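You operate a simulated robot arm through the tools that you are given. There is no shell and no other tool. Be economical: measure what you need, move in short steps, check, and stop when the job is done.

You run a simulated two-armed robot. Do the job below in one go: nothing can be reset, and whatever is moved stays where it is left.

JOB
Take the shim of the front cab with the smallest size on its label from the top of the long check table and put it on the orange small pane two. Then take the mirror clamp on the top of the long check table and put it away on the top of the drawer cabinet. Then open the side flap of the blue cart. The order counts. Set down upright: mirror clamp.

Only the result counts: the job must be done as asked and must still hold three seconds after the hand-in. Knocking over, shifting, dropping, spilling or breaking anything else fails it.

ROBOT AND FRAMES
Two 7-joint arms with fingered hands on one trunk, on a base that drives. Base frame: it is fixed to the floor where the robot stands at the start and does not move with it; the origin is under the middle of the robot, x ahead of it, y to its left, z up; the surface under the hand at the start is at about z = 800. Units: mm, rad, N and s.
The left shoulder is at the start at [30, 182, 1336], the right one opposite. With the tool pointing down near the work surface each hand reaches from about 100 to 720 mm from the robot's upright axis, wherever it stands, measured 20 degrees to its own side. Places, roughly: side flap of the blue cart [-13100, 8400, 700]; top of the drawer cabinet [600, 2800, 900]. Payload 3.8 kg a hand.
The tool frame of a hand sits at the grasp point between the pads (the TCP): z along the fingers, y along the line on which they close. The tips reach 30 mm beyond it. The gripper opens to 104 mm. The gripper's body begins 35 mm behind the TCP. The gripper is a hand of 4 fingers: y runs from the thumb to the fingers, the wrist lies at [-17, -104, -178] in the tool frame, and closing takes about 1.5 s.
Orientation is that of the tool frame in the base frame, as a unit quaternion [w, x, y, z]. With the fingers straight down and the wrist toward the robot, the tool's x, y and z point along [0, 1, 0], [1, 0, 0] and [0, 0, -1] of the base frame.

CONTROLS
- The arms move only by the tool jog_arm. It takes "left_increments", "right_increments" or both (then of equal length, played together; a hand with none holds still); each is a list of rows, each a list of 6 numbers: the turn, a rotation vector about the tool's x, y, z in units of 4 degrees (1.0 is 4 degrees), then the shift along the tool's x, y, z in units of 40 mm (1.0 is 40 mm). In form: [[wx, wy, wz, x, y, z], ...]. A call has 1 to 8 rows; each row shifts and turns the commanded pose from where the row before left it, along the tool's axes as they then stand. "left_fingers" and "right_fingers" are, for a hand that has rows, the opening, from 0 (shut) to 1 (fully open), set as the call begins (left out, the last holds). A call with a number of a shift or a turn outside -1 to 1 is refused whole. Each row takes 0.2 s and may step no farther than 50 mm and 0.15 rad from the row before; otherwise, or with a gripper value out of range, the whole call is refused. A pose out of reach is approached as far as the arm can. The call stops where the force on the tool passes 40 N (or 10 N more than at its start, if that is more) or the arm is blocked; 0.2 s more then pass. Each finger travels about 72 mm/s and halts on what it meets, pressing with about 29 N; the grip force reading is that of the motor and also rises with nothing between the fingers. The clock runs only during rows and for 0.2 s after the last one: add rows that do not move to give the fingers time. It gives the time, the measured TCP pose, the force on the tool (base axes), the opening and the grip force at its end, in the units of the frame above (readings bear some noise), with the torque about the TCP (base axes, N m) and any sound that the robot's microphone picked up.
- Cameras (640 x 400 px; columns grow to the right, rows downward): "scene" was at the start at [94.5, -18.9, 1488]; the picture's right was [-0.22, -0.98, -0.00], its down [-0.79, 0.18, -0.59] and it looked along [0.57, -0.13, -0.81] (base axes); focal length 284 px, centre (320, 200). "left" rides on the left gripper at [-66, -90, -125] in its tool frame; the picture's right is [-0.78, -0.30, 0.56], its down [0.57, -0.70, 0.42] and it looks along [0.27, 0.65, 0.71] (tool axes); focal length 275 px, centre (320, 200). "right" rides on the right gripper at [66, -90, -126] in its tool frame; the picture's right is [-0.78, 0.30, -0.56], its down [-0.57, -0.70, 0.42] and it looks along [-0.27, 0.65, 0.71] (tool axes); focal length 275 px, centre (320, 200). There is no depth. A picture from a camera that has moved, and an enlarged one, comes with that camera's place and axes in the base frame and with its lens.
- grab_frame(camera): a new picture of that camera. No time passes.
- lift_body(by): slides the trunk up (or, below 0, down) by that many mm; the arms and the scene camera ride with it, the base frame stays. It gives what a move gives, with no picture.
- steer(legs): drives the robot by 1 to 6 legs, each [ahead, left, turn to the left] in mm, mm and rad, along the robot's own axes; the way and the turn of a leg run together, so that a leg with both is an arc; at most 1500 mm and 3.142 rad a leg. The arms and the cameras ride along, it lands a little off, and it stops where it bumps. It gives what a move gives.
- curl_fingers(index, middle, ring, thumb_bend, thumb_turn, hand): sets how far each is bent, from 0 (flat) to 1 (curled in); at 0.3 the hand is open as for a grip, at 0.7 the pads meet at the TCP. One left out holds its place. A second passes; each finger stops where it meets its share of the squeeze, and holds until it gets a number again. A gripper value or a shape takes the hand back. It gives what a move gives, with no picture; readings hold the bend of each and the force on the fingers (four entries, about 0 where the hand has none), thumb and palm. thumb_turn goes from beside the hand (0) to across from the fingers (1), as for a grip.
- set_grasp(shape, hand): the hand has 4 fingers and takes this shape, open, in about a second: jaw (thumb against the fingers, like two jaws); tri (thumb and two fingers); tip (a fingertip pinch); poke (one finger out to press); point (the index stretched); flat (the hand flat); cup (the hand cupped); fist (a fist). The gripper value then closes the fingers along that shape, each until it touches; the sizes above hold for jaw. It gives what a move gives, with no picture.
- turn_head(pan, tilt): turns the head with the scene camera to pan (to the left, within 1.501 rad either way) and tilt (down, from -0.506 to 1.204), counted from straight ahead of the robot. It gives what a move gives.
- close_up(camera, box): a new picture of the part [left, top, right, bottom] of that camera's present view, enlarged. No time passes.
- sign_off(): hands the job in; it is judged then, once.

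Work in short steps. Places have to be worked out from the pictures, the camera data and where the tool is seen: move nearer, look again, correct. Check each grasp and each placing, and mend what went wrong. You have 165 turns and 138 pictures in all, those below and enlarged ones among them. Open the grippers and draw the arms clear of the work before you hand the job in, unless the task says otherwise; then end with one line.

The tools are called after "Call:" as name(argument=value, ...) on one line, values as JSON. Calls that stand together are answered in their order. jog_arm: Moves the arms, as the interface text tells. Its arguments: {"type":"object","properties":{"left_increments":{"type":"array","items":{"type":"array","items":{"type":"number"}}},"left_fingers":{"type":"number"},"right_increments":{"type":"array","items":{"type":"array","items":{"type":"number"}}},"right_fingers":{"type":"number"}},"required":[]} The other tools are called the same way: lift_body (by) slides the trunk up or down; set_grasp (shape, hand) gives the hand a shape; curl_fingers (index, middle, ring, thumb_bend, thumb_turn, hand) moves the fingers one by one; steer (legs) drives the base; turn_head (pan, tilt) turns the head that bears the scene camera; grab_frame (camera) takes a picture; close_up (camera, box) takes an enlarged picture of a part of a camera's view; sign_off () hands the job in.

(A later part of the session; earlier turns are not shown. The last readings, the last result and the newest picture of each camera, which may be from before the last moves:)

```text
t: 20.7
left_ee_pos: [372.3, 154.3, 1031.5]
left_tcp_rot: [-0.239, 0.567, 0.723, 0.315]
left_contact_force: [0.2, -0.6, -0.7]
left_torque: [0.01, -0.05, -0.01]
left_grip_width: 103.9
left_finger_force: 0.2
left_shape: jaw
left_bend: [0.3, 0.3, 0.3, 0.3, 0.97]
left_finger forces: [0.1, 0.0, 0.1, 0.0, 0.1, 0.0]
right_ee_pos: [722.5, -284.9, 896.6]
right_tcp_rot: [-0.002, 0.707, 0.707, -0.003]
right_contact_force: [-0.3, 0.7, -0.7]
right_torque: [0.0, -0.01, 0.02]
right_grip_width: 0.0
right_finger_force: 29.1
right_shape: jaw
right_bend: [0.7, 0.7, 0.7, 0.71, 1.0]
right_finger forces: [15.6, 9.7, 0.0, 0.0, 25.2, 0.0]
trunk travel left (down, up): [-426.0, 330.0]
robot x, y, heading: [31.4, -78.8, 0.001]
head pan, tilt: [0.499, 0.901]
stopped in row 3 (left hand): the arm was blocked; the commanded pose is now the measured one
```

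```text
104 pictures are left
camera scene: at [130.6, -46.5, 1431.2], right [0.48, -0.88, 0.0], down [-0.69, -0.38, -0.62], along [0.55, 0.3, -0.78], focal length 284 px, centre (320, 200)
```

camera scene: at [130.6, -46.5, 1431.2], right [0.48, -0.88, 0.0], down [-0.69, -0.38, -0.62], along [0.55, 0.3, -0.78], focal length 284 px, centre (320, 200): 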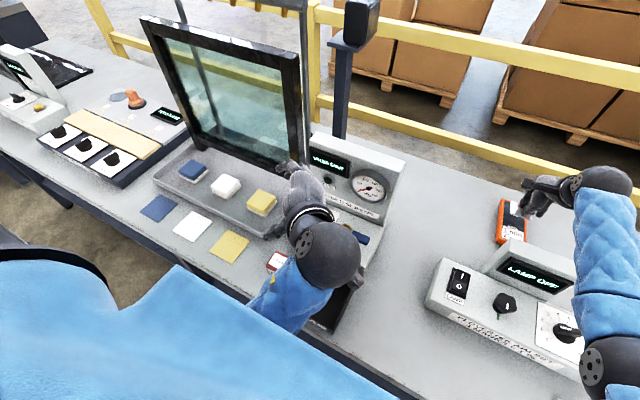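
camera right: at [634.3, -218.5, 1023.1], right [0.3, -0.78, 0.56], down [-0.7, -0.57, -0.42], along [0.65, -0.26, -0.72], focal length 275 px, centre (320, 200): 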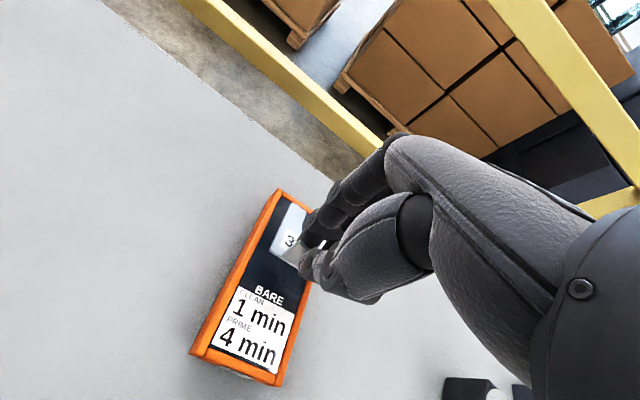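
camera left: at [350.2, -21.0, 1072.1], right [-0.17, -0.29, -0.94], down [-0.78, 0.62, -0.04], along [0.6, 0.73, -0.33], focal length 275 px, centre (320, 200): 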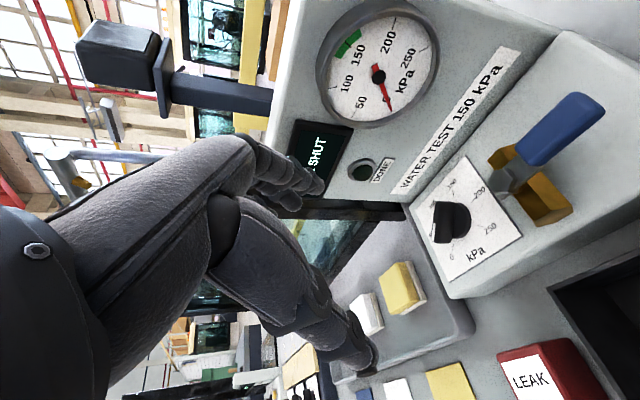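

The left arm now seems just limited by its own joints, touching nothing. I leave it and lower the right hand with the arm alone.

Call:
jog_arm(right_increments=[[0, 0, 0, 0, 0, 0.35], [0, 0, 0, 0, 0, 0.25], [0, 0, 0, 0, 0, 0]])

Call:
close_up(camera="right", box=[180, 150, 420, 350])

```text
t: 21.5
left_ee_pos: [371.1, 154.2, 1031.3]
left_tcp_rot: [-0.239, 0.567, 0.723, 0.314]
left_contact_force: [0.5, 0.0, 0.4]
left_torque: [0.01, 0.02, 0.02]
left_grip_width: 103.8
left_finger_force: 0.0
left_shape: jaw
left_bend: [0.3, 0.3, 0.3, 0.3, 0.97]
left_finger forces: [0.0, 0.1, 0.1, 0.0, 0.1, 0.0]
right_ee_pos: [723.4, -284.0, 874.6]
right_tcp_rot: [-0.001, 0.706, 0.708, -0.001]
right_contact_force: [-1.5, -1.1, 1.2]
right_torque: [0.0, 0.01, -0.02]
right_grip_width: 0.1
right_finger_force: 28.6
right_shape: jaw
right_bend: [0.7, 0.7, 0.7, 0.71, 1.0]
right_finger forces: [15.2, 9.1, 0.0, 0.0, 26.4, 0.0]
trunk travel left (down, up): [-426.0, 330.0]
robot x, y, heading: [31.1, -81.0, 0.003]
head pan, tilt: [0.499, 0.901]
```

```text
2.00 times, centred on (300, 250) of right
camera zoom: at [633.8, -218.0, 999.8], right [0.3, -0.78, 0.56], down [-0.7, -0.57, -0.42], along [0.65, -0.26, -0.72], focal length 551 px, centre (360, 100)
```

zoom: 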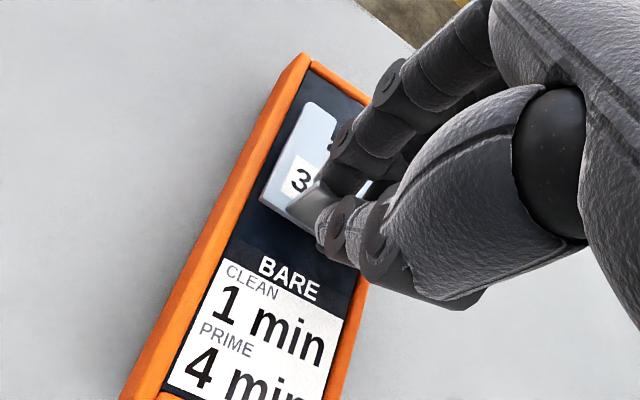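

The shim is over the pane, within the rim. I go down in small steps watching the force.

Call:
jog_arm(right_increments=[[0, 0, 0, 0, 0, 0.12], [0, 0, 0, 0, 0, 0]])

Call:
jog_arm(right_increments=[[0, 0, 0, 0, 0, 0.1], [0, 0, 0, 0, 0, 0]])

Call:
close_up(camera="right", box=[180, 150, 420, 350])

```text
t: 22.1
left_ee_pos: [370.2, 152.3, 1031.7]
left_tcp_rot: [-0.239, 0.567, 0.723, 0.314]
left_contact_force: [-0.1, -0.1, 0.7]
left_torque: [-0.02, 0.01, 0.03]
left_grip_width: 103.8
left_finger_force: 0.0
left_shape: jaw
left_bend: [0.3, 0.3, 0.3, 0.3, 0.97]
left_finger forces: [0.0, 0.0, 0.0, 0.0, 0.1, 0.0]
right_ee_pos: [723.9, -284.9, 869.6]
right_tcp_rot: [-0.001, 0.706, 0.708, 0.0]
right_contact_force: [-1.7, 0.0, 4.3]
right_torque: [-0.01, -0.03, 0.04]
right_grip_width: 0.0
right_finger_force: 28.5
right_shape: jaw
right_bend: [0.7, 0.7, 0.7, 0.7, 1.0]
right_finger forces: [15.5, 10.0, 0.1, 0.1, 27.6, 0.1]
trunk travel left (down, up): [-426.0, 330.0]
robot x, y, heading: [30.9, -85.2, 0.003]
head pan, tilt: [0.499, 0.901]
```

```text
t: 22.7
left_ee_pos: [370.6, 154.1, 1032.0]
left_tcp_rot: [-0.237, 0.567, 0.723, 0.315]
left_contact_force: [-0.1, 0.0, 0.1]
left_torque: [0.0, -0.02, 0.03]
left_grip_width: 103.7
left_finger_force: 0.2
left_shape: jaw
left_bend: [0.3, 0.3, 0.3, 0.3, 0.97]
left_finger forces: [0.0, 0.1, 0.1, 0.0, 0.0, 0.0]
right_ee_pos: [724.0, -284.2, 869.9]
right_tcp_rot: [0.001, 0.708, 0.707, 0.001]
right_contact_force: [-2.6, -0.8, 15.7]
right_torque: [-0.03, 0.01, 0.01]
right_grip_width: 0.0
right_finger_force: 29.1
right_shape: jaw
right_bend: [0.7, 0.7, 0.7, 0.71, 1.0]
right_finger forces: [17.3, 10.9, 0.0, 0.0, 30.8, 0.1]
trunk travel left (down, up): [-426.0, 330.0]
robot x, y, heading: [28.6, -79.7, -0.002]
head pan, tilt: [0.499, 0.901]
```

```text
2.00 times, centred on (300, 250) of right
camera zoom: at [633.3, -218.1, 994.3], right [0.29, -0.78, 0.56], down [-0.7, -0.57, -0.43], along [0.65, -0.26, -0.71], focal length 551 px, centre (360, 100)
```

zoom: 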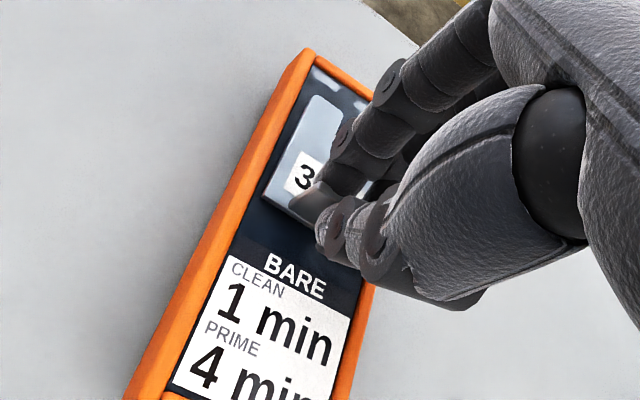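

It rests on the pane. I ease 3 mm up, open, and lift clear.

Call:
jog_arm(right_increments=[[0, 0, 0, 0, 0, -0.09], [0, 0, 0, 0, 0, 0]])

Call:
jog_arm(right_increments=[[0, 0, 0, 0, 0, 0], [0, 0, 0, 0, 0, 0], [0, 0, 0, 0, 0, 0], [0, 0, 0, 0, 0, 0], [0, 0, 0, 0, 0, -1], [0, 0, 0, 0, 0, -1]], right_fingers=0.6)

Call:
close_up(camera="right", box=[180, 150, 420, 350])

```text
t: 23.3
left_ee_pos: [370.9, 154.0, 1033.2]
left_tcp_rot: [-0.239, 0.567, 0.723, 0.314]
left_contact_force: [0.5, -0.9, -0.6]
left_torque: [0.01, -0.01, -0.01]
left_grip_width: 104.1
left_finger_force: 0.0
left_shape: jaw
left_bend: [0.3, 0.3, 0.3, 0.3, 0.97]
left_finger forces: [0.0, 0.2, 0.0, 0.0, 0.0, 0.1]
right_ee_pos: [723.4, -284.0, 868.4]
right_tcp_rot: [0.0, 0.707, 0.707, -0.001]
right_contact_force: [1.7, -1.7, 10.1]
right_torque: [-0.05, -0.11, -0.05]
right_grip_width: 0.0
right_finger_force: 28.5
right_shape: jaw
right_bend: [0.7, 0.7, 0.7, 0.71, 1.0]
right_finger forces: [18.3, 11.3, 0.1, 0.0, 28.1, 0.0]
trunk travel left (down, up): [-426.0, 330.0]
robot x, y, heading: [28.0, -82.0, -0.002]
head pan, tilt: [0.499, 0.901]
```

```text
t: 24.7
left_ee_pos: [372.3, 153.5, 1031.1]
left_tcp_rot: [-0.239, 0.568, 0.722, 0.314]
left_contact_force: [0.5, 0.7, 0.8]
left_torque: [-0.02, 0.04, 0.02]
left_grip_width: 103.8
left_finger_force: 0.1
left_shape: jaw
left_bend: [0.3, 0.3, 0.3, 0.3, 0.97]
left_finger forces: [0.1, 0.1, 0.1, 0.1, 0.0, 0.0]
right_ee_pos: [724.4, -285.7, 948.2]
right_tcp_rot: [-0.001, 0.706, 0.708, -0.001]
right_contact_force: [0.0, 0.3, 0.6]
right_torque: [0.04, -0.02, 0.02]
right_grip_width: 62.1
right_finger_force: 0.1
right_shape: jaw
right_bend: [0.73, 0.41, 0.37, 0.63, 0.99]
right_finger forces: [0.1, 0.1, 0.1, 0.0, 0.1, 0.0]
trunk travel left (down, up): [-426.0, 330.0]
robot x, y, heading: [31.3, -75.0, 0.002]
head pan, tilt: [0.499, 0.901]
```

```text
2.00 times, centred on (300, 250) of right
camera zoom: at [633.9, -219.0, 1074.6], right [0.3, -0.78, 0.56], down [-0.7, -0.57, -0.42], along [0.64, -0.26, -0.72], focal length 551 px, centre (360, 100)
```

zoom: 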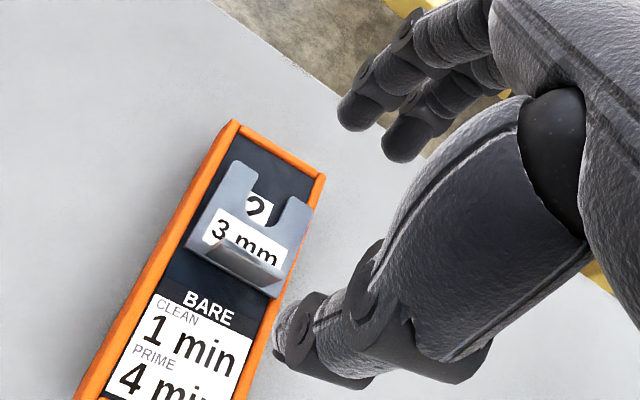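

The 3 mm shim lies on pane 2. Next I raise the right hand and drive 190 mm to the right to reach the clamp.

Call:
jog_arm(right_increments=[[0, 0, 0, 0, -0.3, -1], [0, 0, 0, 0, -0.3, -1], [0, 0, 0, 0, -0.3, -0.5]], right_fingers=1)

Call:
steer(legs=[[0, -190, 0]])

Call:
grab_frame(camera="right")

Call:
turn_head(pan=-0.35, tilt=0.85)

Call:
grab_frame(camera="scene")

```text
t: 25.5
left_ee_pos: [371.9, 153.6, 1031.9]
left_tcp_rot: [-0.239, 0.568, 0.723, 0.314]
left_contact_force: [0.6, -0.1, 0.0]
left_torque: [-0.04, 0.01, 0.03]
left_grip_width: 104.0
left_finger_force: 0.0
left_shape: jaw
left_bend: [0.3, 0.3, 0.3, 0.3, 0.97]
left_finger forces: [0.1, 0.0, 0.0, 0.0, 0.0, 0.0]
right_ee_pos: [686.7, -284.0, 1050.0]
right_tcp_rot: [-0.001, 0.707, 0.708, -0.002]
right_contact_force: [-1.0, -0.3, -0.3]
right_torque: [-0.01, 0.02, 0.01]
right_grip_width: 103.8
right_finger_force: 0.1
right_shape: jaw
right_bend: [0.3, 0.3, 0.3, 0.3, 0.97]
right_finger forces: [0.0, 0.0, 0.0, 0.0, 0.0, 0.1]
trunk travel left (down, up): [-426.0, 330.0]
robot x, y, heading: [31.6, -83.2, -0.001]
head pan, tilt: [0.499, 0.901]
```

```text
t: 27.1
left_ee_pos: [370.8, -38.7, 1031.1]
left_tcp_rot: [-0.239, 0.568, 0.722, 0.315]
left_contact_force: [-0.4, -0.3, 0.5]
left_torque: [0.02, -0.01, 0.01]
left_grip_width: 104.0
left_finger_force: 0.1
left_shape: jaw
left_bend: [0.3, 0.3, 0.3, 0.3, 0.97]
left_finger forces: [0.0, 0.1, 0.0, 0.0, 0.0, 0.0]
right_ee_pos: [687.9, -477.1, 1048.3]
right_tcp_rot: [-0.002, 0.707, 0.707, -0.002]
right_contact_force: [-0.1, -0.9, -0.7]
right_torque: [0.05, -0.01, -0.03]
right_grip_width: 104.0
right_finger_force: 0.2
right_shape: jaw
right_bend: [0.3, 0.3, 0.3, 0.3, 0.97]
right_finger forces: [0.1, 0.0, 0.1, 0.0, 0.0, 0.0]
trunk travel left (down, up): [-426.0, 330.0]
robot x, y, heading: [29.2, -267.8, 0.002]
head pan, tilt: [0.499, 0.901]
```

```text
100 pictures are left
camera right: at [598.5, -410.7, 1175.0], right [0.3, -0.78, 0.55], down [-0.7, -0.57, -0.42], along [0.65, -0.26, -0.72], focal length 275 px, centre (320, 200)
```

right: 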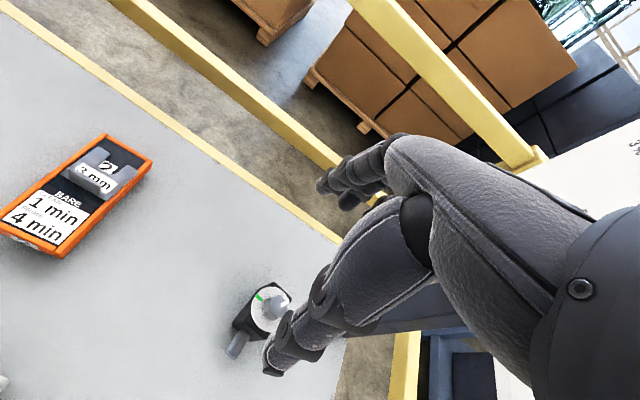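

```text
t: 28.2
left_ee_pos: [371.4, -36.1, 1032.3]
left_tcp_rot: [-0.239, 0.567, 0.723, 0.315]
left_contact_force: [-0.6, -0.1, -0.8]
left_torque: [0.0, -0.03, 0.03]
left_grip_width: 103.7
left_finger_force: 0.1
left_shape: jaw
left_bend: [0.3, 0.3, 0.3, 0.3, 0.97]
left_finger forces: [0.1, 0.0, 0.1, 0.0, 0.1, 0.0]
right_ee_pos: [688.9, -476.5, 1049.9]
right_tcp_rot: [-0.001, 0.707, 0.707, -0.001]
right_contact_force: [-0.4, 0.2, 0.1]
right_torque: [-0.03, 0.01, 0.01]
right_grip_width: 103.8
right_finger_force: 0.1
right_shape: jaw
right_bend: [0.3, 0.3, 0.3, 0.3, 0.97]
right_finger forces: [0.0, 0.0, 0.0, 0.1, 0.0, 0.0]
trunk travel left (down, up): [-426.0, 330.0]
robot x, y, heading: [32.0, -269.3, -0.001]
head pan, tilt: [-0.351, 0.85]
```

```text
99 pictures are left
camera scene: at [137.9, -300.0, 1435.1], right [-0.34, -0.94, 0.0], down [-0.71, 0.26, -0.66], along [0.62, -0.23, -0.75], focal length 284 px, centre (320, 200)
```

scene: 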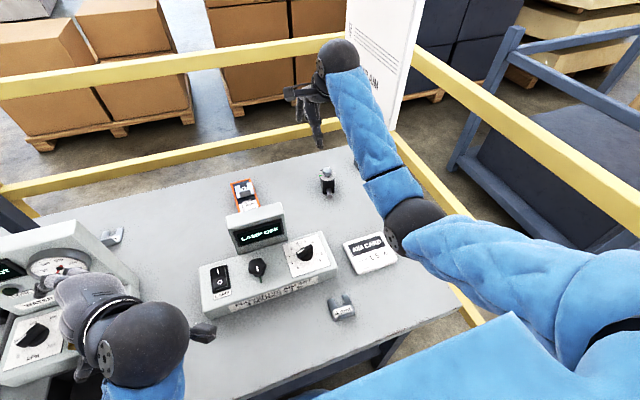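

I enlarge the clamp in both views to measure it.

Call:
close_up(camera="right", box=[210, 270, 330, 370])

Call:
close_up(camera="scene", box=[290, 150, 370, 210])

```text
4.00 times, centred on (270, 320) of right
camera zoom: at [598.5, -409.3, 1175.1], right [0.3, -0.78, 0.56], down [-0.7, -0.57, -0.42], along [0.65, -0.26, -0.72], focal length 1101 px, centre (520, -280)
```

zoom: 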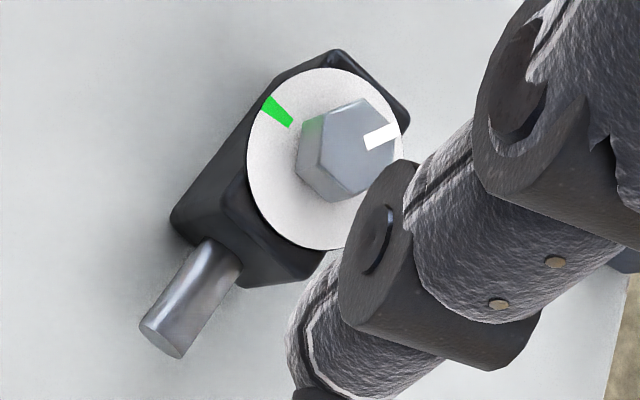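

```text
6.67 times, centred on (330, 180) of scene
camera zoom: at [137.9, -300.0, 1435.1], right [-0.34, -0.94, 0.0], down [-0.71, 0.26, -0.66], along [0.62, -0.23, -0.75], focal length 1891 px, centre (253, 333)
```

zoom: 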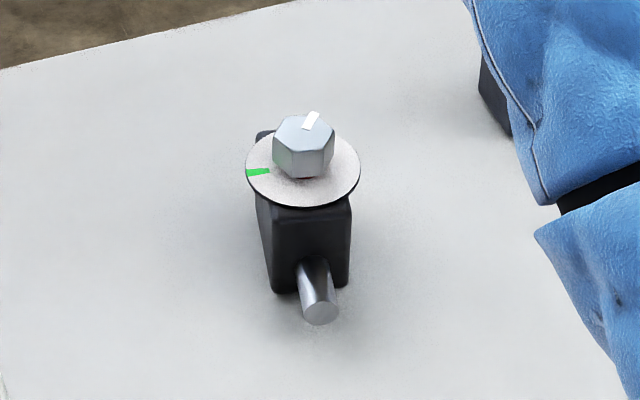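

The clamp's body is at about (705,-529), long axis yawed −0.2 rad, disc at z≈850, rod top ≈828 facing me. I'll grip its front and back faces above the rod, so I line up the hand over it with that yaw.

Call:
jog_arm(right_increments=[[0, 0, 0, -0.7, 0.2, 0.5], [0, 0, 0, -0.62, 0.22, 0.8], [0, 0, 1, 0, 0, 0.7], [0, 0, 1, 0, 0, 0.5], [0, 0, 0.9, 0, 0, 0]])

Call:
grab_frame(camera="right")

Call:
close_up(camera="scene", box=[270, 90, 430, 210])

```text
t: 29.4
left_ee_pos: [371.1, -37.2, 1031.5]
left_tcp_rot: [-0.239, 0.567, 0.723, 0.315]
left_contact_force: [0.3, 0.4, 0.2]
left_torque: [-0.03, -0.01, -0.01]
left_grip_width: 104.0
left_finger_force: 0.0
left_shape: jaw
left_bend: [0.3, 0.3, 0.3, 0.3, 0.97]
left_finger forces: [0.0, 0.0, 0.1, 0.0, 0.1, 0.1]
right_ee_pos: [704.1, -529.2, 948.7]
right_tcp_rot: [-0.002, 0.775, 0.632, -0.002]
right_contact_force: [0.1, 0.1, 0.6]
right_torque: [0.01, 0.01, 0.0]
right_grip_width: 103.6
right_finger_force: 0.1
right_shape: jaw
right_bend: [0.3, 0.3, 0.3, 0.3, 0.97]
right_finger forces: [0.0, 0.0, 0.1, 0.0, 0.0, 0.0]
trunk travel left (down, up): [-426.0, 330.0]
robot x, y, heading: [33.3, -267.4, -0.005]
head pan, tilt: [-0.351, 0.85]
```

```text
96 pictures are left
camera right: at [630.1, -445.0, 1075.0], right [0.14, -0.82, 0.56], down [-0.8, -0.42, -0.42], along [0.58, -0.39, -0.72], focal length 275 px, centre (320, 200)
```

right: 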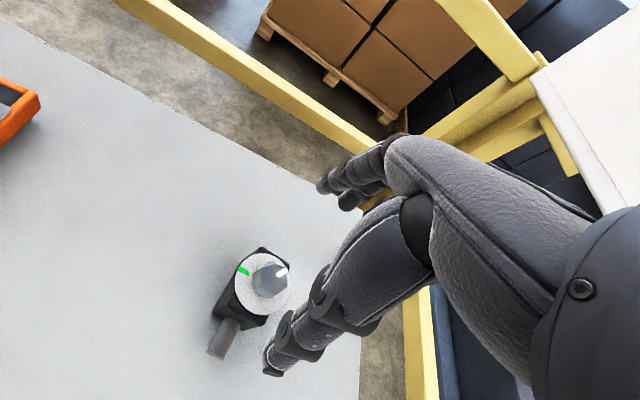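

```text
3.33 times, centred on (350, 150) of scene
camera zoom: at [137.8, -299.8, 1435.1], right [-0.34, -0.94, 0.0], down [-0.71, 0.26, -0.66], along [0.62, -0.23, -0.75], focal length 946 px, centre (220, 367)
```

zoom: 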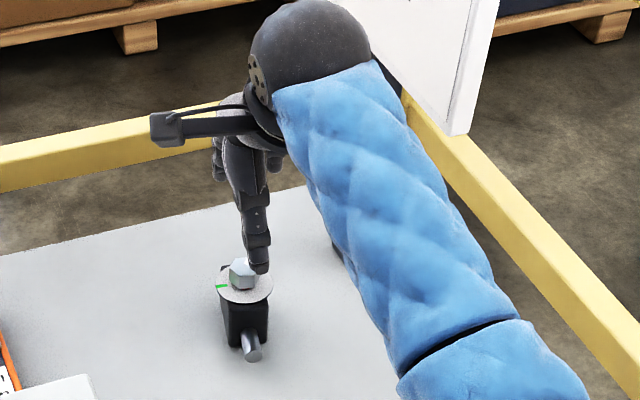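

Alignment agrees to about 3 mm. I descend to TCP z≈864 (tips just above the rod) and close.

Call:
jog_arm(right_increments=[[0, 0, 0, 0, 0, 1], [0, 0, 0, 0, 0, 0.8], [0, 0, 0, 0, 0, 0.32]])

Call:
grab_frame(camera="right")

Call:
close_up(camera="scene", box=[270, 90, 430, 210])

```text
t: 30.2
left_ee_pos: [372.4, -37.1, 1031.8]
left_tcp_rot: [-0.239, 0.567, 0.723, 0.315]
left_contact_force: [-1.2, -0.1, 0.3]
left_torque: [-0.01, -0.02, 0.04]
left_grip_width: 103.9
left_finger_force: 0.2
left_shape: jaw
left_bend: [0.3, 0.3, 0.3, 0.3, 0.97]
left_finger forces: [0.0, 0.0, 0.0, 0.0, 0.0, 0.1]
right_ee_pos: [704.2, -529.9, 863.4]
right_tcp_rot: [-0.001, 0.775, 0.632, -0.002]
right_contact_force: [0.1, 0.8, -0.1]
right_torque: [0.01, 0.01, -0.04]
right_grip_width: 103.8
right_finger_force: 0.0
right_shape: jaw
right_bend: [0.3, 0.3, 0.3, 0.3, 0.97]
right_finger forces: [0.0, 0.0, 0.0, 0.0, 0.1, 0.1]
trunk travel left (down, up): [-426.0, 330.0]
robot x, y, heading: [29.9, -269.4, -0.002]
head pan, tilt: [-0.351, 0.85]
```

```text
94 pictures are left
camera right: at [629.8, -445.9, 989.5], right [0.14, -0.82, 0.56], down [-0.8, -0.42, -0.42], along [0.58, -0.39, -0.72], focal length 275 px, centre (320, 200)
```

right: 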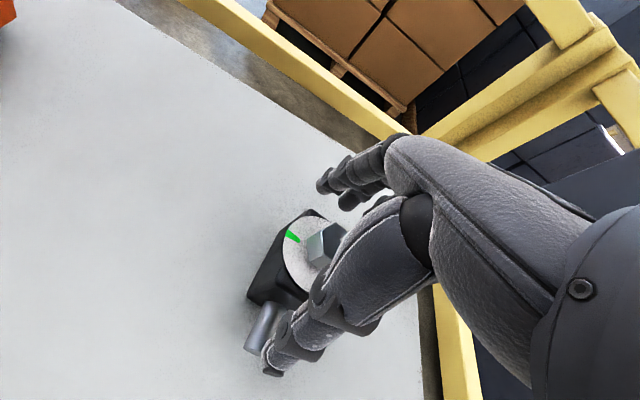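

```text
3.33 times, centred on (350, 150) of scene
camera zoom: at [138.0, -300.1, 1435.1], right [-0.34, -0.94, 0.0], down [-0.71, 0.26, -0.66], along [0.62, -0.23, -0.75], focal length 946 px, centre (220, 367)
```

zoom: 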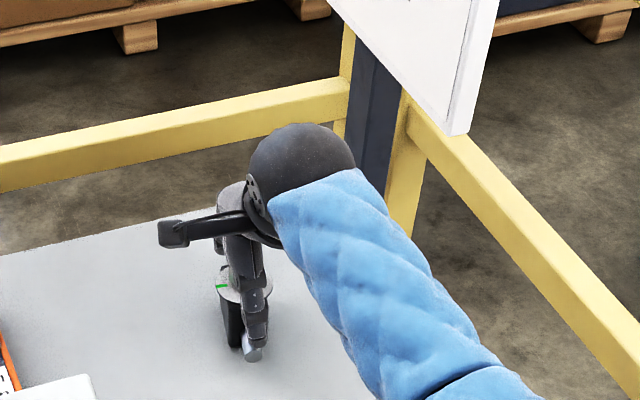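

The thumb stands before the front face just above the rod. I close the hand.

Call:
jog_arm(right_increments=[[0, 0, 0, 0, 0, 0], [0, 0, 0, 0, 0, 0], [0, 0, 0, 0, 0, 0], [0, 0, 0, 0, 0, 0], [0, 0, 0, 0, 0, 0], [0, 0, 0, 0, 0, 0]], right_fingers=0)

Call:
close_up(camera="right", box=[220, 170, 420, 380])

Call:
close_up(camera="scene", box=[290, 130, 390, 210])

```text
t: 31.6
left_ee_pos: [372.6, -36.3, 1031.3]
left_tcp_rot: [-0.239, 0.567, 0.723, 0.315]
left_contact_force: [-0.5, -0.5, -0.1]
left_torque: [0.02, 0.02, -0.04]
left_grip_width: 104.0
left_finger_force: 0.0
left_shape: jaw
left_bend: [0.3, 0.3, 0.3, 0.3, 0.97]
left_finger forces: [0.1, 0.0, 0.0, 0.1, 0.1, 0.0]
right_ee_pos: [703.5, -529.4, 863.0]
right_tcp_rot: [-0.002, 0.775, 0.632, -0.002]
right_contact_force: [-0.8, 0.6, -0.6]
right_torque: [-0.01, 0.0, -0.01]
right_grip_width: 54.0
right_finger_force: 29.5
right_shape: jaw
right_bend: [0.74, 0.44, 0.47, 0.66, 1.0]
right_finger forces: [15.1, 9.4, 0.1, 0.0, 25.6, 0.0]
trunk travel left (down, up): [-426.0, 330.0]
robot x, y, heading: [30.1, -273.0, -0.002]
head pan, tilt: [-0.351, 0.85]
```

```text
1.90 times, centred on (320, 275) of right
camera zoom: at [629.8, -445.7, 989.7], right [0.14, -0.82, 0.56], down [-0.8, -0.42, -0.42], along [0.58, -0.39, -0.72], focal length 524 px, centre (320, 57)
```

zoom: 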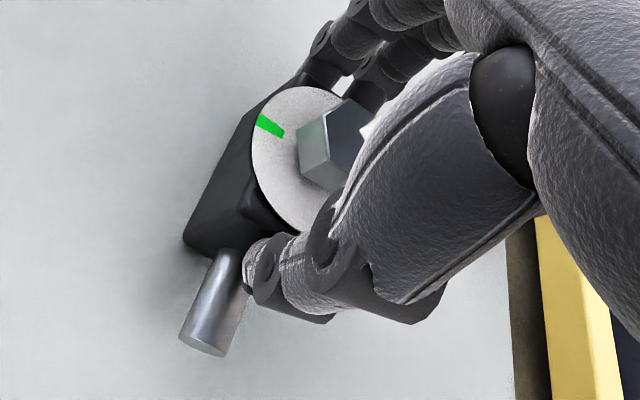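

```text
5.00 times, centred on (340, 170) of scene
camera zoom: at [137.9, -300.1, 1435.0], right [-0.34, -0.94, 0.0], down [-0.71, 0.26, -0.66], along [0.62, -0.23, -0.75], focal length 1418 px, centre (220, 350)
```

zoom: 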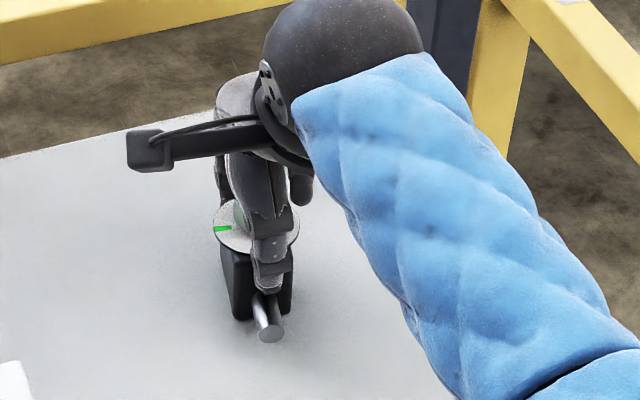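

Grip is at 54 mm with force on two fingers and thumb: the body is held. I lift and check.

Call:
jog_arm(right_increments=[[0, 0, 0, 0, 0, -0.4], [0, 0, 0, 0, 0, -0.6], [0, 0, 0, 0, 0, -0.8], [0, 0, 0, 0, 0, -0.8], [0, 0, 0, 0, 0, 0]])

Call:
grab_frame(camera="right")

Call:
grab_frame(camera="scene")

```text
t: 32.8
left_ee_pos: [372.5, -37.3, 1032.1]
left_tcp_rot: [-0.239, 0.568, 0.722, 0.315]
left_contact_force: [0.5, 0.3, -0.4]
left_torque: [-0.01, 0.02, 0.0]
left_grip_width: 103.9
left_finger_force: 0.0
left_shape: jaw
left_bend: [0.3, 0.3, 0.3, 0.3, 0.97]
left_finger forces: [0.1, 0.0, 0.1, 0.1, 0.0, 0.1]
right_ee_pos: [705.1, -529.6, 967.2]
right_tcp_rot: [-0.002, 0.775, 0.632, -0.002]
right_contact_force: [-0.2, -0.4, -3.9]
right_torque: [0.02, 0.0, 0.0]
right_grip_width: 54.0
right_finger_force: 29.3
right_shape: jaw
right_bend: [0.74, 0.44, 0.47, 0.66, 1.0]
right_finger forces: [15.8, 9.6, 0.0, 0.1, 25.4, 0.1]
trunk travel left (down, up): [-426.0, 330.0]
robot x, y, heading: [27.2, -270.3, 0.003]
head pan, tilt: [-0.351, 0.85]
```

```text
90 pictures are left
camera right: at [630.5, -446.5, 1093.4], right [0.14, -0.82, 0.56], down [-0.8, -0.42, -0.42], along [0.58, -0.39, -0.72], focal length 275 px, centre (320, 200)
```

right: 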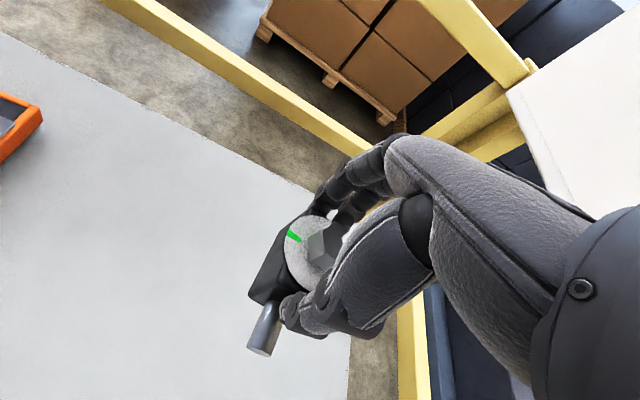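

```text
89 pictures are left
camera scene: at [138.5, -300.4, 1435.0], right [-0.34, -0.94, 0.0], down [-0.71, 0.26, -0.66], along [0.62, -0.23, -0.75], focal length 284 px, centre (320, 200)
```

scene: 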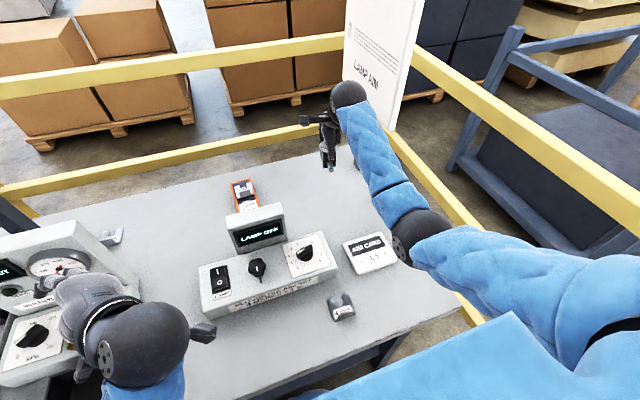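

The clamp hangs upright in the grip, about 0.4 kg. I raise and draw in the hand, then look left and right for a clear way.

Call:
jog_arm(right_increments=[[0, 0, 0, 0, 0, -1], [0, 0, 0, 0, -0.5, -1], [0, 0, 0, 0, -1, -0.5], [0, 0, 0, 0, -1, 0], [0, 0, 0, 0, -1, 0]])

Call:
turn_head(pan=1.45, tilt=0.35)

Call:
grab_frame(camera="scene")

Call:
turn_head(pan=-1.45, tilt=0.4)

Call:
grab_frame(camera="scene")

```text
t: 34.0
left_ee_pos: [371.9, -37.8, 1032.5]
left_tcp_rot: [-0.24, 0.567, 0.723, 0.314]
left_contact_force: [-0.2, 0.1, 0.5]
left_torque: [0.01, -0.03, -0.01]
left_grip_width: 103.6
left_finger_force: 0.0
left_shape: jaw
left_bend: [0.3, 0.3, 0.3, 0.3, 0.97]
left_finger forces: [0.0, 0.0, 0.0, 0.0, 0.0, 0.1]
right_ee_pos: [566.2, -500.3, 1068.6]
right_tcp_rot: [-0.002, 0.775, 0.631, -0.001]
right_contact_force: [-1.2, 0.1, -3.7]
right_torque: [0.01, 0.01, 0.02]
right_grip_width: 53.7
right_finger_force: 29.4
right_shape: jaw
right_bend: [0.74, 0.44, 0.47, 0.66, 1.0]
right_finger forces: [15.7, 9.7, 0.1, 0.0, 25.4, 0.1]
trunk travel left (down, up): [-426.0, 330.0]
robot x, y, heading: [29.4, -269.0, 0.003]
head pan, tilt: [-0.351, 0.85]
```

```text
t: 35.8
left_ee_pos: [372.5, -37.7, 1031.4]
left_tcp_rot: [-0.239, 0.568, 0.722, 0.314]
left_contact_force: [0.0, -0.6, -0.1]
left_torque: [-0.01, -0.01, 0.02]
left_grip_width: 103.9
left_finger_force: 0.0
left_shape: jaw
left_bend: [0.3, 0.3, 0.3, 0.3, 0.97]
left_finger forces: [0.0, 0.0, 0.0, 0.0, 0.1, 0.0]
right_ee_pos: [567.8, -500.5, 1068.5]
right_tcp_rot: [-0.001, 0.775, 0.632, -0.001]
right_contact_force: [0.6, 0.0, -4.1]
right_torque: [-0.03, 0.01, 0.0]
right_grip_width: 54.0
right_finger_force: 28.9
right_shape: jaw
right_bend: [0.74, 0.44, 0.47, 0.66, 1.0]
right_finger forces: [15.8, 9.8, 0.1, 0.0, 25.5, 0.0]
trunk travel left (down, up): [-426.0, 330.0]
robot x, y, heading: [28.5, -274.1, -0.001]
head pan, tilt: [1.45, 0.351]
```

```text
88 pictures are left
camera scene: at [76.2, -180.9, 1478.7], right [0.99, -0.12, 0.0], down [-0.04, -0.34, -0.94], along [0.11, 0.93, -0.34], focal length 284 px, centre (320, 200)
```

scene: 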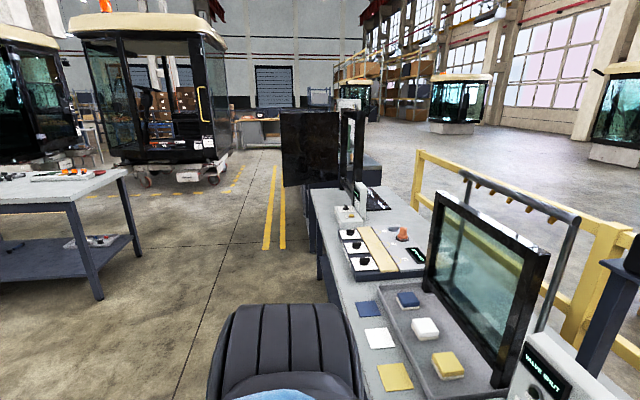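

```text
t: 38.4
left_ee_pos: [371.4, -37.1, 1032.2]
left_tcp_rot: [-0.239, 0.567, 0.723, 0.314]
left_contact_force: [0.4, -0.3, 0.0]
left_torque: [-0.01, 0.0, 0.01]
left_grip_width: 104.2
left_finger_force: 0.0
left_shape: jaw
left_bend: [0.3, 0.3, 0.3, 0.3, 0.97]
left_finger forces: [0.1, 0.0, 0.0, 0.0, 0.0, 0.1]
right_ee_pos: [568.0, -501.3, 1067.7]
right_tcp_rot: [-0.002, 0.775, 0.632, -0.001]
right_contact_force: [0.0, -0.6, -3.9]
right_torque: [0.0, -0.05, 0.0]
right_grip_width: 54.1
right_finger_force: 28.4
right_shape: jaw
right_bend: [0.74, 0.44, 0.47, 0.66, 1.0]
right_finger forces: [15.8, 9.7, 0.0, 0.1, 25.5, 0.0]
trunk travel left (down, up): [-426.0, 330.0]
robot x, y, heading: [32.1, -269.1, -0.002]
head pan, tilt: [-1.45, 0.4]
```

```text
87 pictures are left
camera scene: at [76.0, -365.3, 1474.2], right [-0.99, -0.12, 0.0], down [-0.05, 0.39, -0.92], along [0.11, -0.91, -0.39], focal length 284 px, centre (320, 200)
```

scene: 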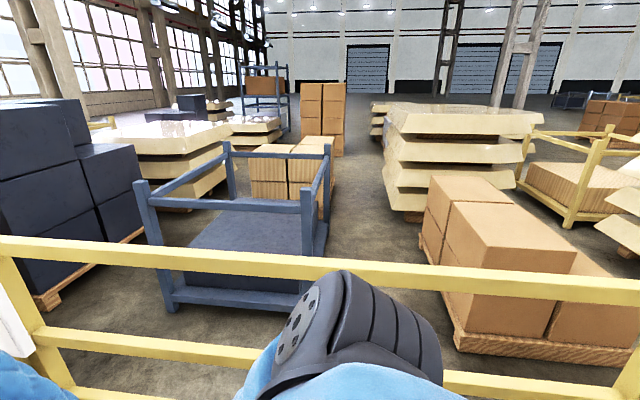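

The way along the aisle at x≈-700 looks clear (a bench at x<-1400, a dark panel near x≈30, y≈1850). I back off and look again before sliding left.

Call:
steer(legs=[[-730, 0, 0]])

Call:
turn_head(pan=1.2, tilt=0.4)

Call:
grab_frame(camera="scene")

```text
t: 42.4
left_ee_pos: [-366.0, -36.6, 1032.1]
left_tcp_rot: [-0.239, 0.567, 0.723, 0.315]
left_contact_force: [-0.3, 0.0, 0.7]
left_torque: [0.0, -0.04, 0.0]
left_grip_width: 103.9
left_finger_force: 0.1
left_shape: jaw
left_bend: [0.3, 0.3, 0.3, 0.3, 0.97]
left_finger forces: [0.0, 0.0, 0.0, 0.0, 0.0, 0.0]
right_ee_pos: [-170.1, -499.6, 1068.3]
right_tcp_rot: [-0.002, 0.775, 0.632, -0.002]
right_contact_force: [-0.3, -0.4, -2.8]
right_torque: [-0.03, -0.02, 0.03]
right_grip_width: 53.6
right_finger_force: 29.1
right_shape: jaw
right_bend: [0.74, 0.44, 0.47, 0.66, 1.0]
right_finger forces: [15.6, 9.7, 0.0, 0.0, 25.5, 0.0]
trunk travel left (down, up): [-426.0, 330.0]
robot x, y, heading: [-707.8, -266.0, 0.001]
head pan, tilt: [-1.45, 0.4]
```

```text
t: 44.7
left_ee_pos: [-364.5, -35.9, 1033.4]
left_tcp_rot: [-0.238, 0.567, 0.723, 0.315]
left_contact_force: [-0.5, 0.2, -0.4]
left_torque: [0.01, -0.01, -0.04]
left_grip_width: 103.9
left_finger_force: 0.0
left_shape: jaw
left_bend: [0.3, 0.3, 0.3, 0.3, 0.97]
left_finger forces: [0.0, 0.1, 0.0, 0.0, 0.0, 0.0]
right_ee_pos: [-169.7, -500.8, 1066.8]
right_tcp_rot: [-0.001, 0.775, 0.632, -0.002]
right_contact_force: [-0.4, 1.2, -4.2]
right_torque: [0.0, 0.0, -0.02]
right_grip_width: 53.9
right_finger_force: 28.9
right_shape: jaw
right_bend: [0.74, 0.44, 0.47, 0.66, 1.0]
right_finger forces: [15.8, 9.7, 0.0, 0.0, 25.5, 0.0]
trunk travel left (down, up): [-426.0, 330.0]
robot x, y, heading: [-704.5, -268.0, -0.001]
head pan, tilt: [1.201, 0.4]
```

```text
86 pictures are left
camera scene: at [-638.5, -186.3, 1474.2], right [0.93, -0.36, 0.0], down [-0.14, -0.36, -0.92], along [0.33, 0.86, -0.39], focal length 284 px, centre (320, 200)
```

scene: 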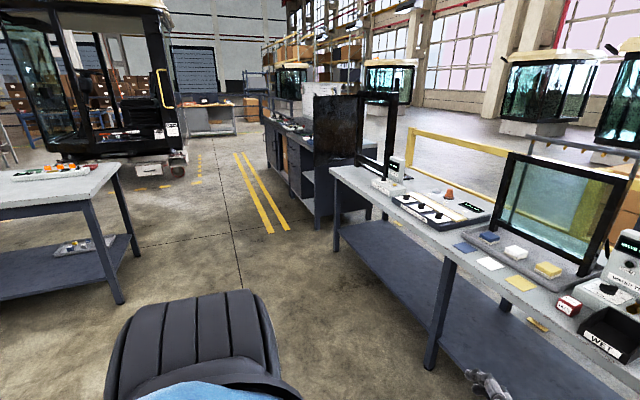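

Beyond the dark panel there is a counter with drawers. I slide 1500 mm left and look again.

Call:
steer(legs=[[0, 1500, 0]])

Call:
turn_head(pan=0.8, tilt=0.45)

Call:
grab_frame(camera="scene")

```text
t: 52.1
left_ee_pos: [-365.5, 1444.5, 1030.9]
left_tcp_rot: [-0.24, 0.567, 0.723, 0.315]
left_contact_force: [-0.6, 1.2, 0.7]
left_torque: [0.02, -0.01, -0.02]
left_grip_width: 103.9
left_finger_force: 0.0
left_shape: jaw
left_bend: [0.3, 0.3, 0.3, 0.3, 0.97]
left_finger forces: [0.0, 0.0, 0.0, 0.0, 0.0, 0.0]
right_ee_pos: [-170.4, 979.9, 1067.8]
right_tcp_rot: [-0.001, 0.774, 0.633, -0.002]
right_contact_force: [1.1, 0.0, -4.3]
right_torque: [0.02, 0.0, -0.01]
right_grip_width: 54.0
right_finger_force: 29.2
right_shape: jaw
right_bend: [0.74, 0.44, 0.47, 0.66, 1.0]
right_finger forces: [15.8, 9.7, 0.1, 0.1, 25.5, 0.1]
trunk travel left (down, up): [-426.0, 330.0]
robot x, y, heading: [-707.9, 1212.1, -0.004]
head pan, tilt: [1.201, 0.4]
```

```text
t: 53.0
left_ee_pos: [-365.0, 1444.2, 1032.2]
left_tcp_rot: [-0.239, 0.566, 0.723, 0.315]
left_contact_force: [-0.3, -0.1, -0.8]
left_torque: [0.03, 0.02, -0.01]
left_grip_width: 104.0
left_finger_force: 0.1
left_shape: jaw
left_bend: [0.3, 0.3, 0.3, 0.3, 0.97]
left_finger forces: [0.0, 0.0, 0.0, 0.1, 0.1, 0.0]
right_ee_pos: [-168.0, 981.2, 1067.8]
right_tcp_rot: [-0.002, 0.774, 0.633, -0.002]
right_contact_force: [-0.2, -0.2, -4.7]
right_torque: [-0.01, -0.03, -0.05]
right_grip_width: 54.1
right_finger_force: 29.2
right_shape: jaw
right_bend: [0.74, 0.44, 0.47, 0.66, 1.0]
right_finger forces: [15.8, 9.7, 0.0, 0.0, 25.5, 0.0]
trunk travel left (down, up): [-426.0, 330.0]
robot x, y, heading: [-706.3, 1213.9, -0.001]
head pan, tilt: [0.799, 0.45]
```

```text
85 pictures are left
camera scene: at [-608.1, 1273.4, 1469.5], right [0.72, -0.7, 0.0], down [-0.3, -0.31, -0.9], along [0.63, 0.65, -0.44], focal length 284 px, centre (320, 200)
```

scene: 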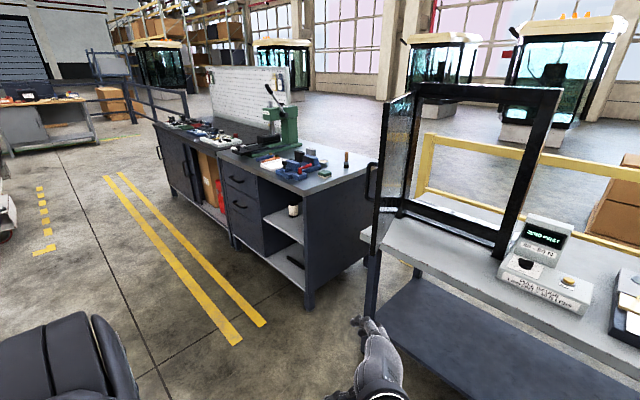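

The drawer cabinet runs from y≈2237 on, with its front edge at x≈220; its top is cluttered. I slide on to y≈2650 and look at the top.

Call:
steer(legs=[[0, 1450, 0], [250, 0, 0]])

Call:
turn_head(pan=0.0, tilt=0.5)

Call:
grab_frame(camera="scene")

```text
t: 61.5
left_ee_pos: [-108.7, 2881.0, 1031.6]
left_tcp_rot: [-0.238, 0.571, 0.721, 0.314]
left_contact_force: [-0.2, -0.4, 0.6]
left_torque: [-0.01, 0.01, -0.01]
left_grip_width: 103.8
left_finger_force: 0.1
left_shape: jaw
left_bend: [0.3, 0.3, 0.3, 0.3, 0.97]
left_finger forces: [0.0, 0.1, 0.0, 0.1, 0.1, 0.0]
right_ee_pos: [84.3, 2417.0, 1066.5]
right_tcp_rot: [-0.002, 0.777, 0.63, -0.002]
right_contact_force: [-1.0, -0.4, -4.3]
right_torque: [-0.01, 0.0, 0.0]
right_grip_width: 53.9
right_finger_force: 28.9
right_shape: jaw
right_bend: [0.74, 0.44, 0.47, 0.66, 1.0]
right_finger forces: [15.7, 9.8, 0.0, 0.1, 25.4, 0.1]
trunk travel left (down, up): [-426.0, 330.0]
robot x, y, heading: [-454.5, 2651.9, -0.009]
head pan, tilt: [0.799, 0.45]
```

```text
t: 62.7
left_ee_pos: [-110.3, 2882.7, 1031.8]
left_tcp_rot: [-0.238, 0.57, 0.72, 0.316]
left_contact_force: [0.8, 0.4, 0.1]
left_torque: [-0.03, -0.01, 0.02]
left_grip_width: 104.1
left_finger_force: 0.1
left_shape: jaw
left_bend: [0.3, 0.3, 0.3, 0.3, 0.97]
left_finger forces: [0.1, 0.0, 0.0, 0.0, 0.0, 0.0]
right_ee_pos: [83.1, 2417.9, 1067.7]
right_tcp_rot: [-0.002, 0.777, 0.629, -0.001]
right_contact_force: [-0.7, 0.6, -5.1]
right_torque: [0.0, -0.02, 0.0]
right_grip_width: 53.9
right_finger_force: 29.0
right_shape: jaw
right_bend: [0.74, 0.44, 0.47, 0.66, 1.0]
right_finger forces: [15.9, 9.7, 0.0, 0.0, 25.5, 0.1]
trunk travel left (down, up): [-426.0, 330.0]
robot x, y, heading: [-454.1, 2649.6, -0.002]
head pan, tilt: [0.0, 0.499]
```

```text
84 pictures are left
camera scene: at [-327.0, 2646.6, 1465.0], right [-0.01, -1.0, 0.0], down [-0.48, 0.0, -0.88], along [0.88, -0.01, -0.48], focal length 284 px, centre (320, 200)
```

scene: 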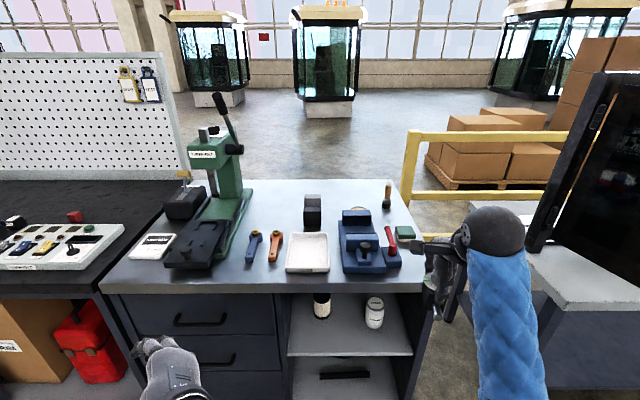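

A free spot lies at about (565,2775) between press, tray and black box. I raise the trunk, slide left, and bring the right hand into the lane at y≈2770.

Call:
lift_body(by=90)

Call:
steer(legs=[[0, 245, 0]])

Call:
jog_arm(right_increments=[[0, 0, 0, 0.9, 0.2, 0], [0, 0, 0, 0.9, 0.2, 0], [0, 0, 0, 0.9, 0.2, 0]])

Call:
turn_head(pan=0.0, tilt=0.7)

Call:
grab_frame(camera="scene")

```text
t: 63.5
left_ee_pos: [-104.3, 2915.6, 1096.1]
left_tcp_rot: [-0.273, 0.55, 0.688, 0.386]
left_contact_force: [0.6, 0.3, -0.5]
left_torque: [0.02, 0.01, 0.03]
left_grip_width: 103.8
left_finger_force: 0.0
left_shape: jaw
left_bend: [0.3, 0.3, 0.3, 0.3, 0.97]
left_finger forces: [0.1, 0.0, 0.0, 0.1, 0.0, 0.1]
right_ee_pos: [81.1, 2417.1, 1124.5]
right_tcp_rot: [-0.002, 0.777, 0.629, -0.003]
right_contact_force: [0.0, -0.4, -3.7]
right_torque: [-0.02, 0.0, 0.02]
right_grip_width: 53.5
right_finger_force: 29.3
right_shape: jaw
right_bend: [0.74, 0.44, 0.47, 0.66, 1.0]
right_finger forces: [15.8, 9.8, 0.0, 0.0, 25.4, 0.0]
trunk travel left (down, up): [-482.0, 275.0]
robot x, y, heading: [-452.1, 2648.8, -0.009]
head pan, tilt: [0.0, 0.499]
stopped: the arm was blocked; the commanded pose is now the measured one
```

```text
t: 65.3
left_ee_pos: [-101.0, 3166.9, 1094.8]
left_tcp_rot: [-0.272, 0.551, 0.688, 0.386]
left_contact_force: [1.1, 0.1, 0.5]
left_torque: [0.02, 0.0, 0.03]
left_grip_width: 104.1
left_finger_force: 0.0
left_shape: jaw
left_bend: [0.3, 0.3, 0.3, 0.3, 0.97]
left_finger forces: [0.0, 0.0, 0.1, 0.0, 0.0, 0.1]
right_ee_pos: [83.8, 2668.0, 1124.1]
right_tcp_rot: [0.0, 0.776, 0.63, -0.001]
right_contact_force: [-0.2, 0.9, -3.6]
right_torque: [0.0, -0.01, 0.01]
right_grip_width: 54.0
right_finger_force: 29.1
right_shape: jaw
right_bend: [0.74, 0.44, 0.47, 0.66, 1.0]
right_finger forces: [15.7, 9.9, 0.0, 0.0, 25.5, 0.1]
trunk travel left (down, up): [-482.0, 275.0]
robot x, y, heading: [-450.2, 2903.1, -0.005]
head pan, tilt: [0.0, 0.499]
```

```text
t: 66.1
left_ee_pos: [-101.5, 3167.2, 1093.6]
left_tcp_rot: [-0.273, 0.551, 0.688, 0.386]
left_contact_force: [-0.2, -0.2, -0.1]
left_torque: [0.0, 0.0, -0.02]
left_grip_width: 103.7
left_finger_force: 0.1
left_shape: jaw
left_bend: [0.3, 0.3, 0.3, 0.3, 0.97]
left_finger forces: [0.0, 0.0, 0.0, 0.1, 0.0, 0.1]
right_ee_pos: [131.8, 2769.0, 1124.8]
right_tcp_rot: [0.0, 0.778, 0.628, -0.002]
right_contact_force: [-0.7, -0.7, -3.6]
right_torque: [-0.02, -0.02, 0.0]
right_grip_width: 54.0
right_finger_force: 28.5
right_shape: jaw
right_bend: [0.74, 0.44, 0.47, 0.66, 1.0]
right_finger forces: [15.7, 9.9, 0.0, 0.1, 25.5, 0.1]
trunk travel left (down, up): [-482.0, 275.0]
robot x, y, heading: [-450.1, 2898.8, -0.011]
head pan, tilt: [0.0, 0.499]
```

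```text
t: 66.8
left_ee_pos: [-100.6, 3166.0, 1094.9]
left_tcp_rot: [-0.273, 0.551, 0.687, 0.386]
left_contact_force: [0.6, 0.2, -0.4]
left_torque: [0.02, -0.02, 0.02]
left_grip_width: 104.1
left_finger_force: 0.1
left_shape: jaw
left_bend: [0.3, 0.3, 0.3, 0.3, 0.97]
left_finger forces: [0.1, 0.0, 0.0, 0.0, 0.0, 0.0]
right_ee_pos: [130.1, 2767.0, 1124.4]
right_tcp_rot: [-0.001, 0.777, 0.63, -0.001]
right_contact_force: [0.0, -1.1, -4.4]
right_torque: [0.02, -0.02, -0.02]
right_grip_width: 53.8
right_finger_force: 29.1
right_shape: jaw
right_bend: [0.74, 0.44, 0.47, 0.66, 1.0]
right_finger forces: [15.7, 9.8, 0.0, 0.0, 25.5, 0.1]
trunk travel left (down, up): [-482.0, 275.0]
robot x, y, heading: [-451.1, 2900.2, -0.006]
head pan, tilt: [0.0, 0.7]
```

```text
83 pictures are left
camera scene: at [-341.2, 2896.7, 1502.7], right [-0.01, -1.0, 0.0], down [-0.64, 0.01, -0.77], along [0.77, -0.01, -0.64], focal length 284 px, centre (320, 200)
```

scene: 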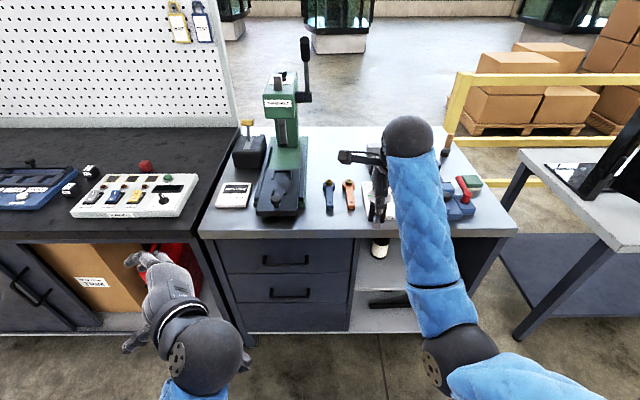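

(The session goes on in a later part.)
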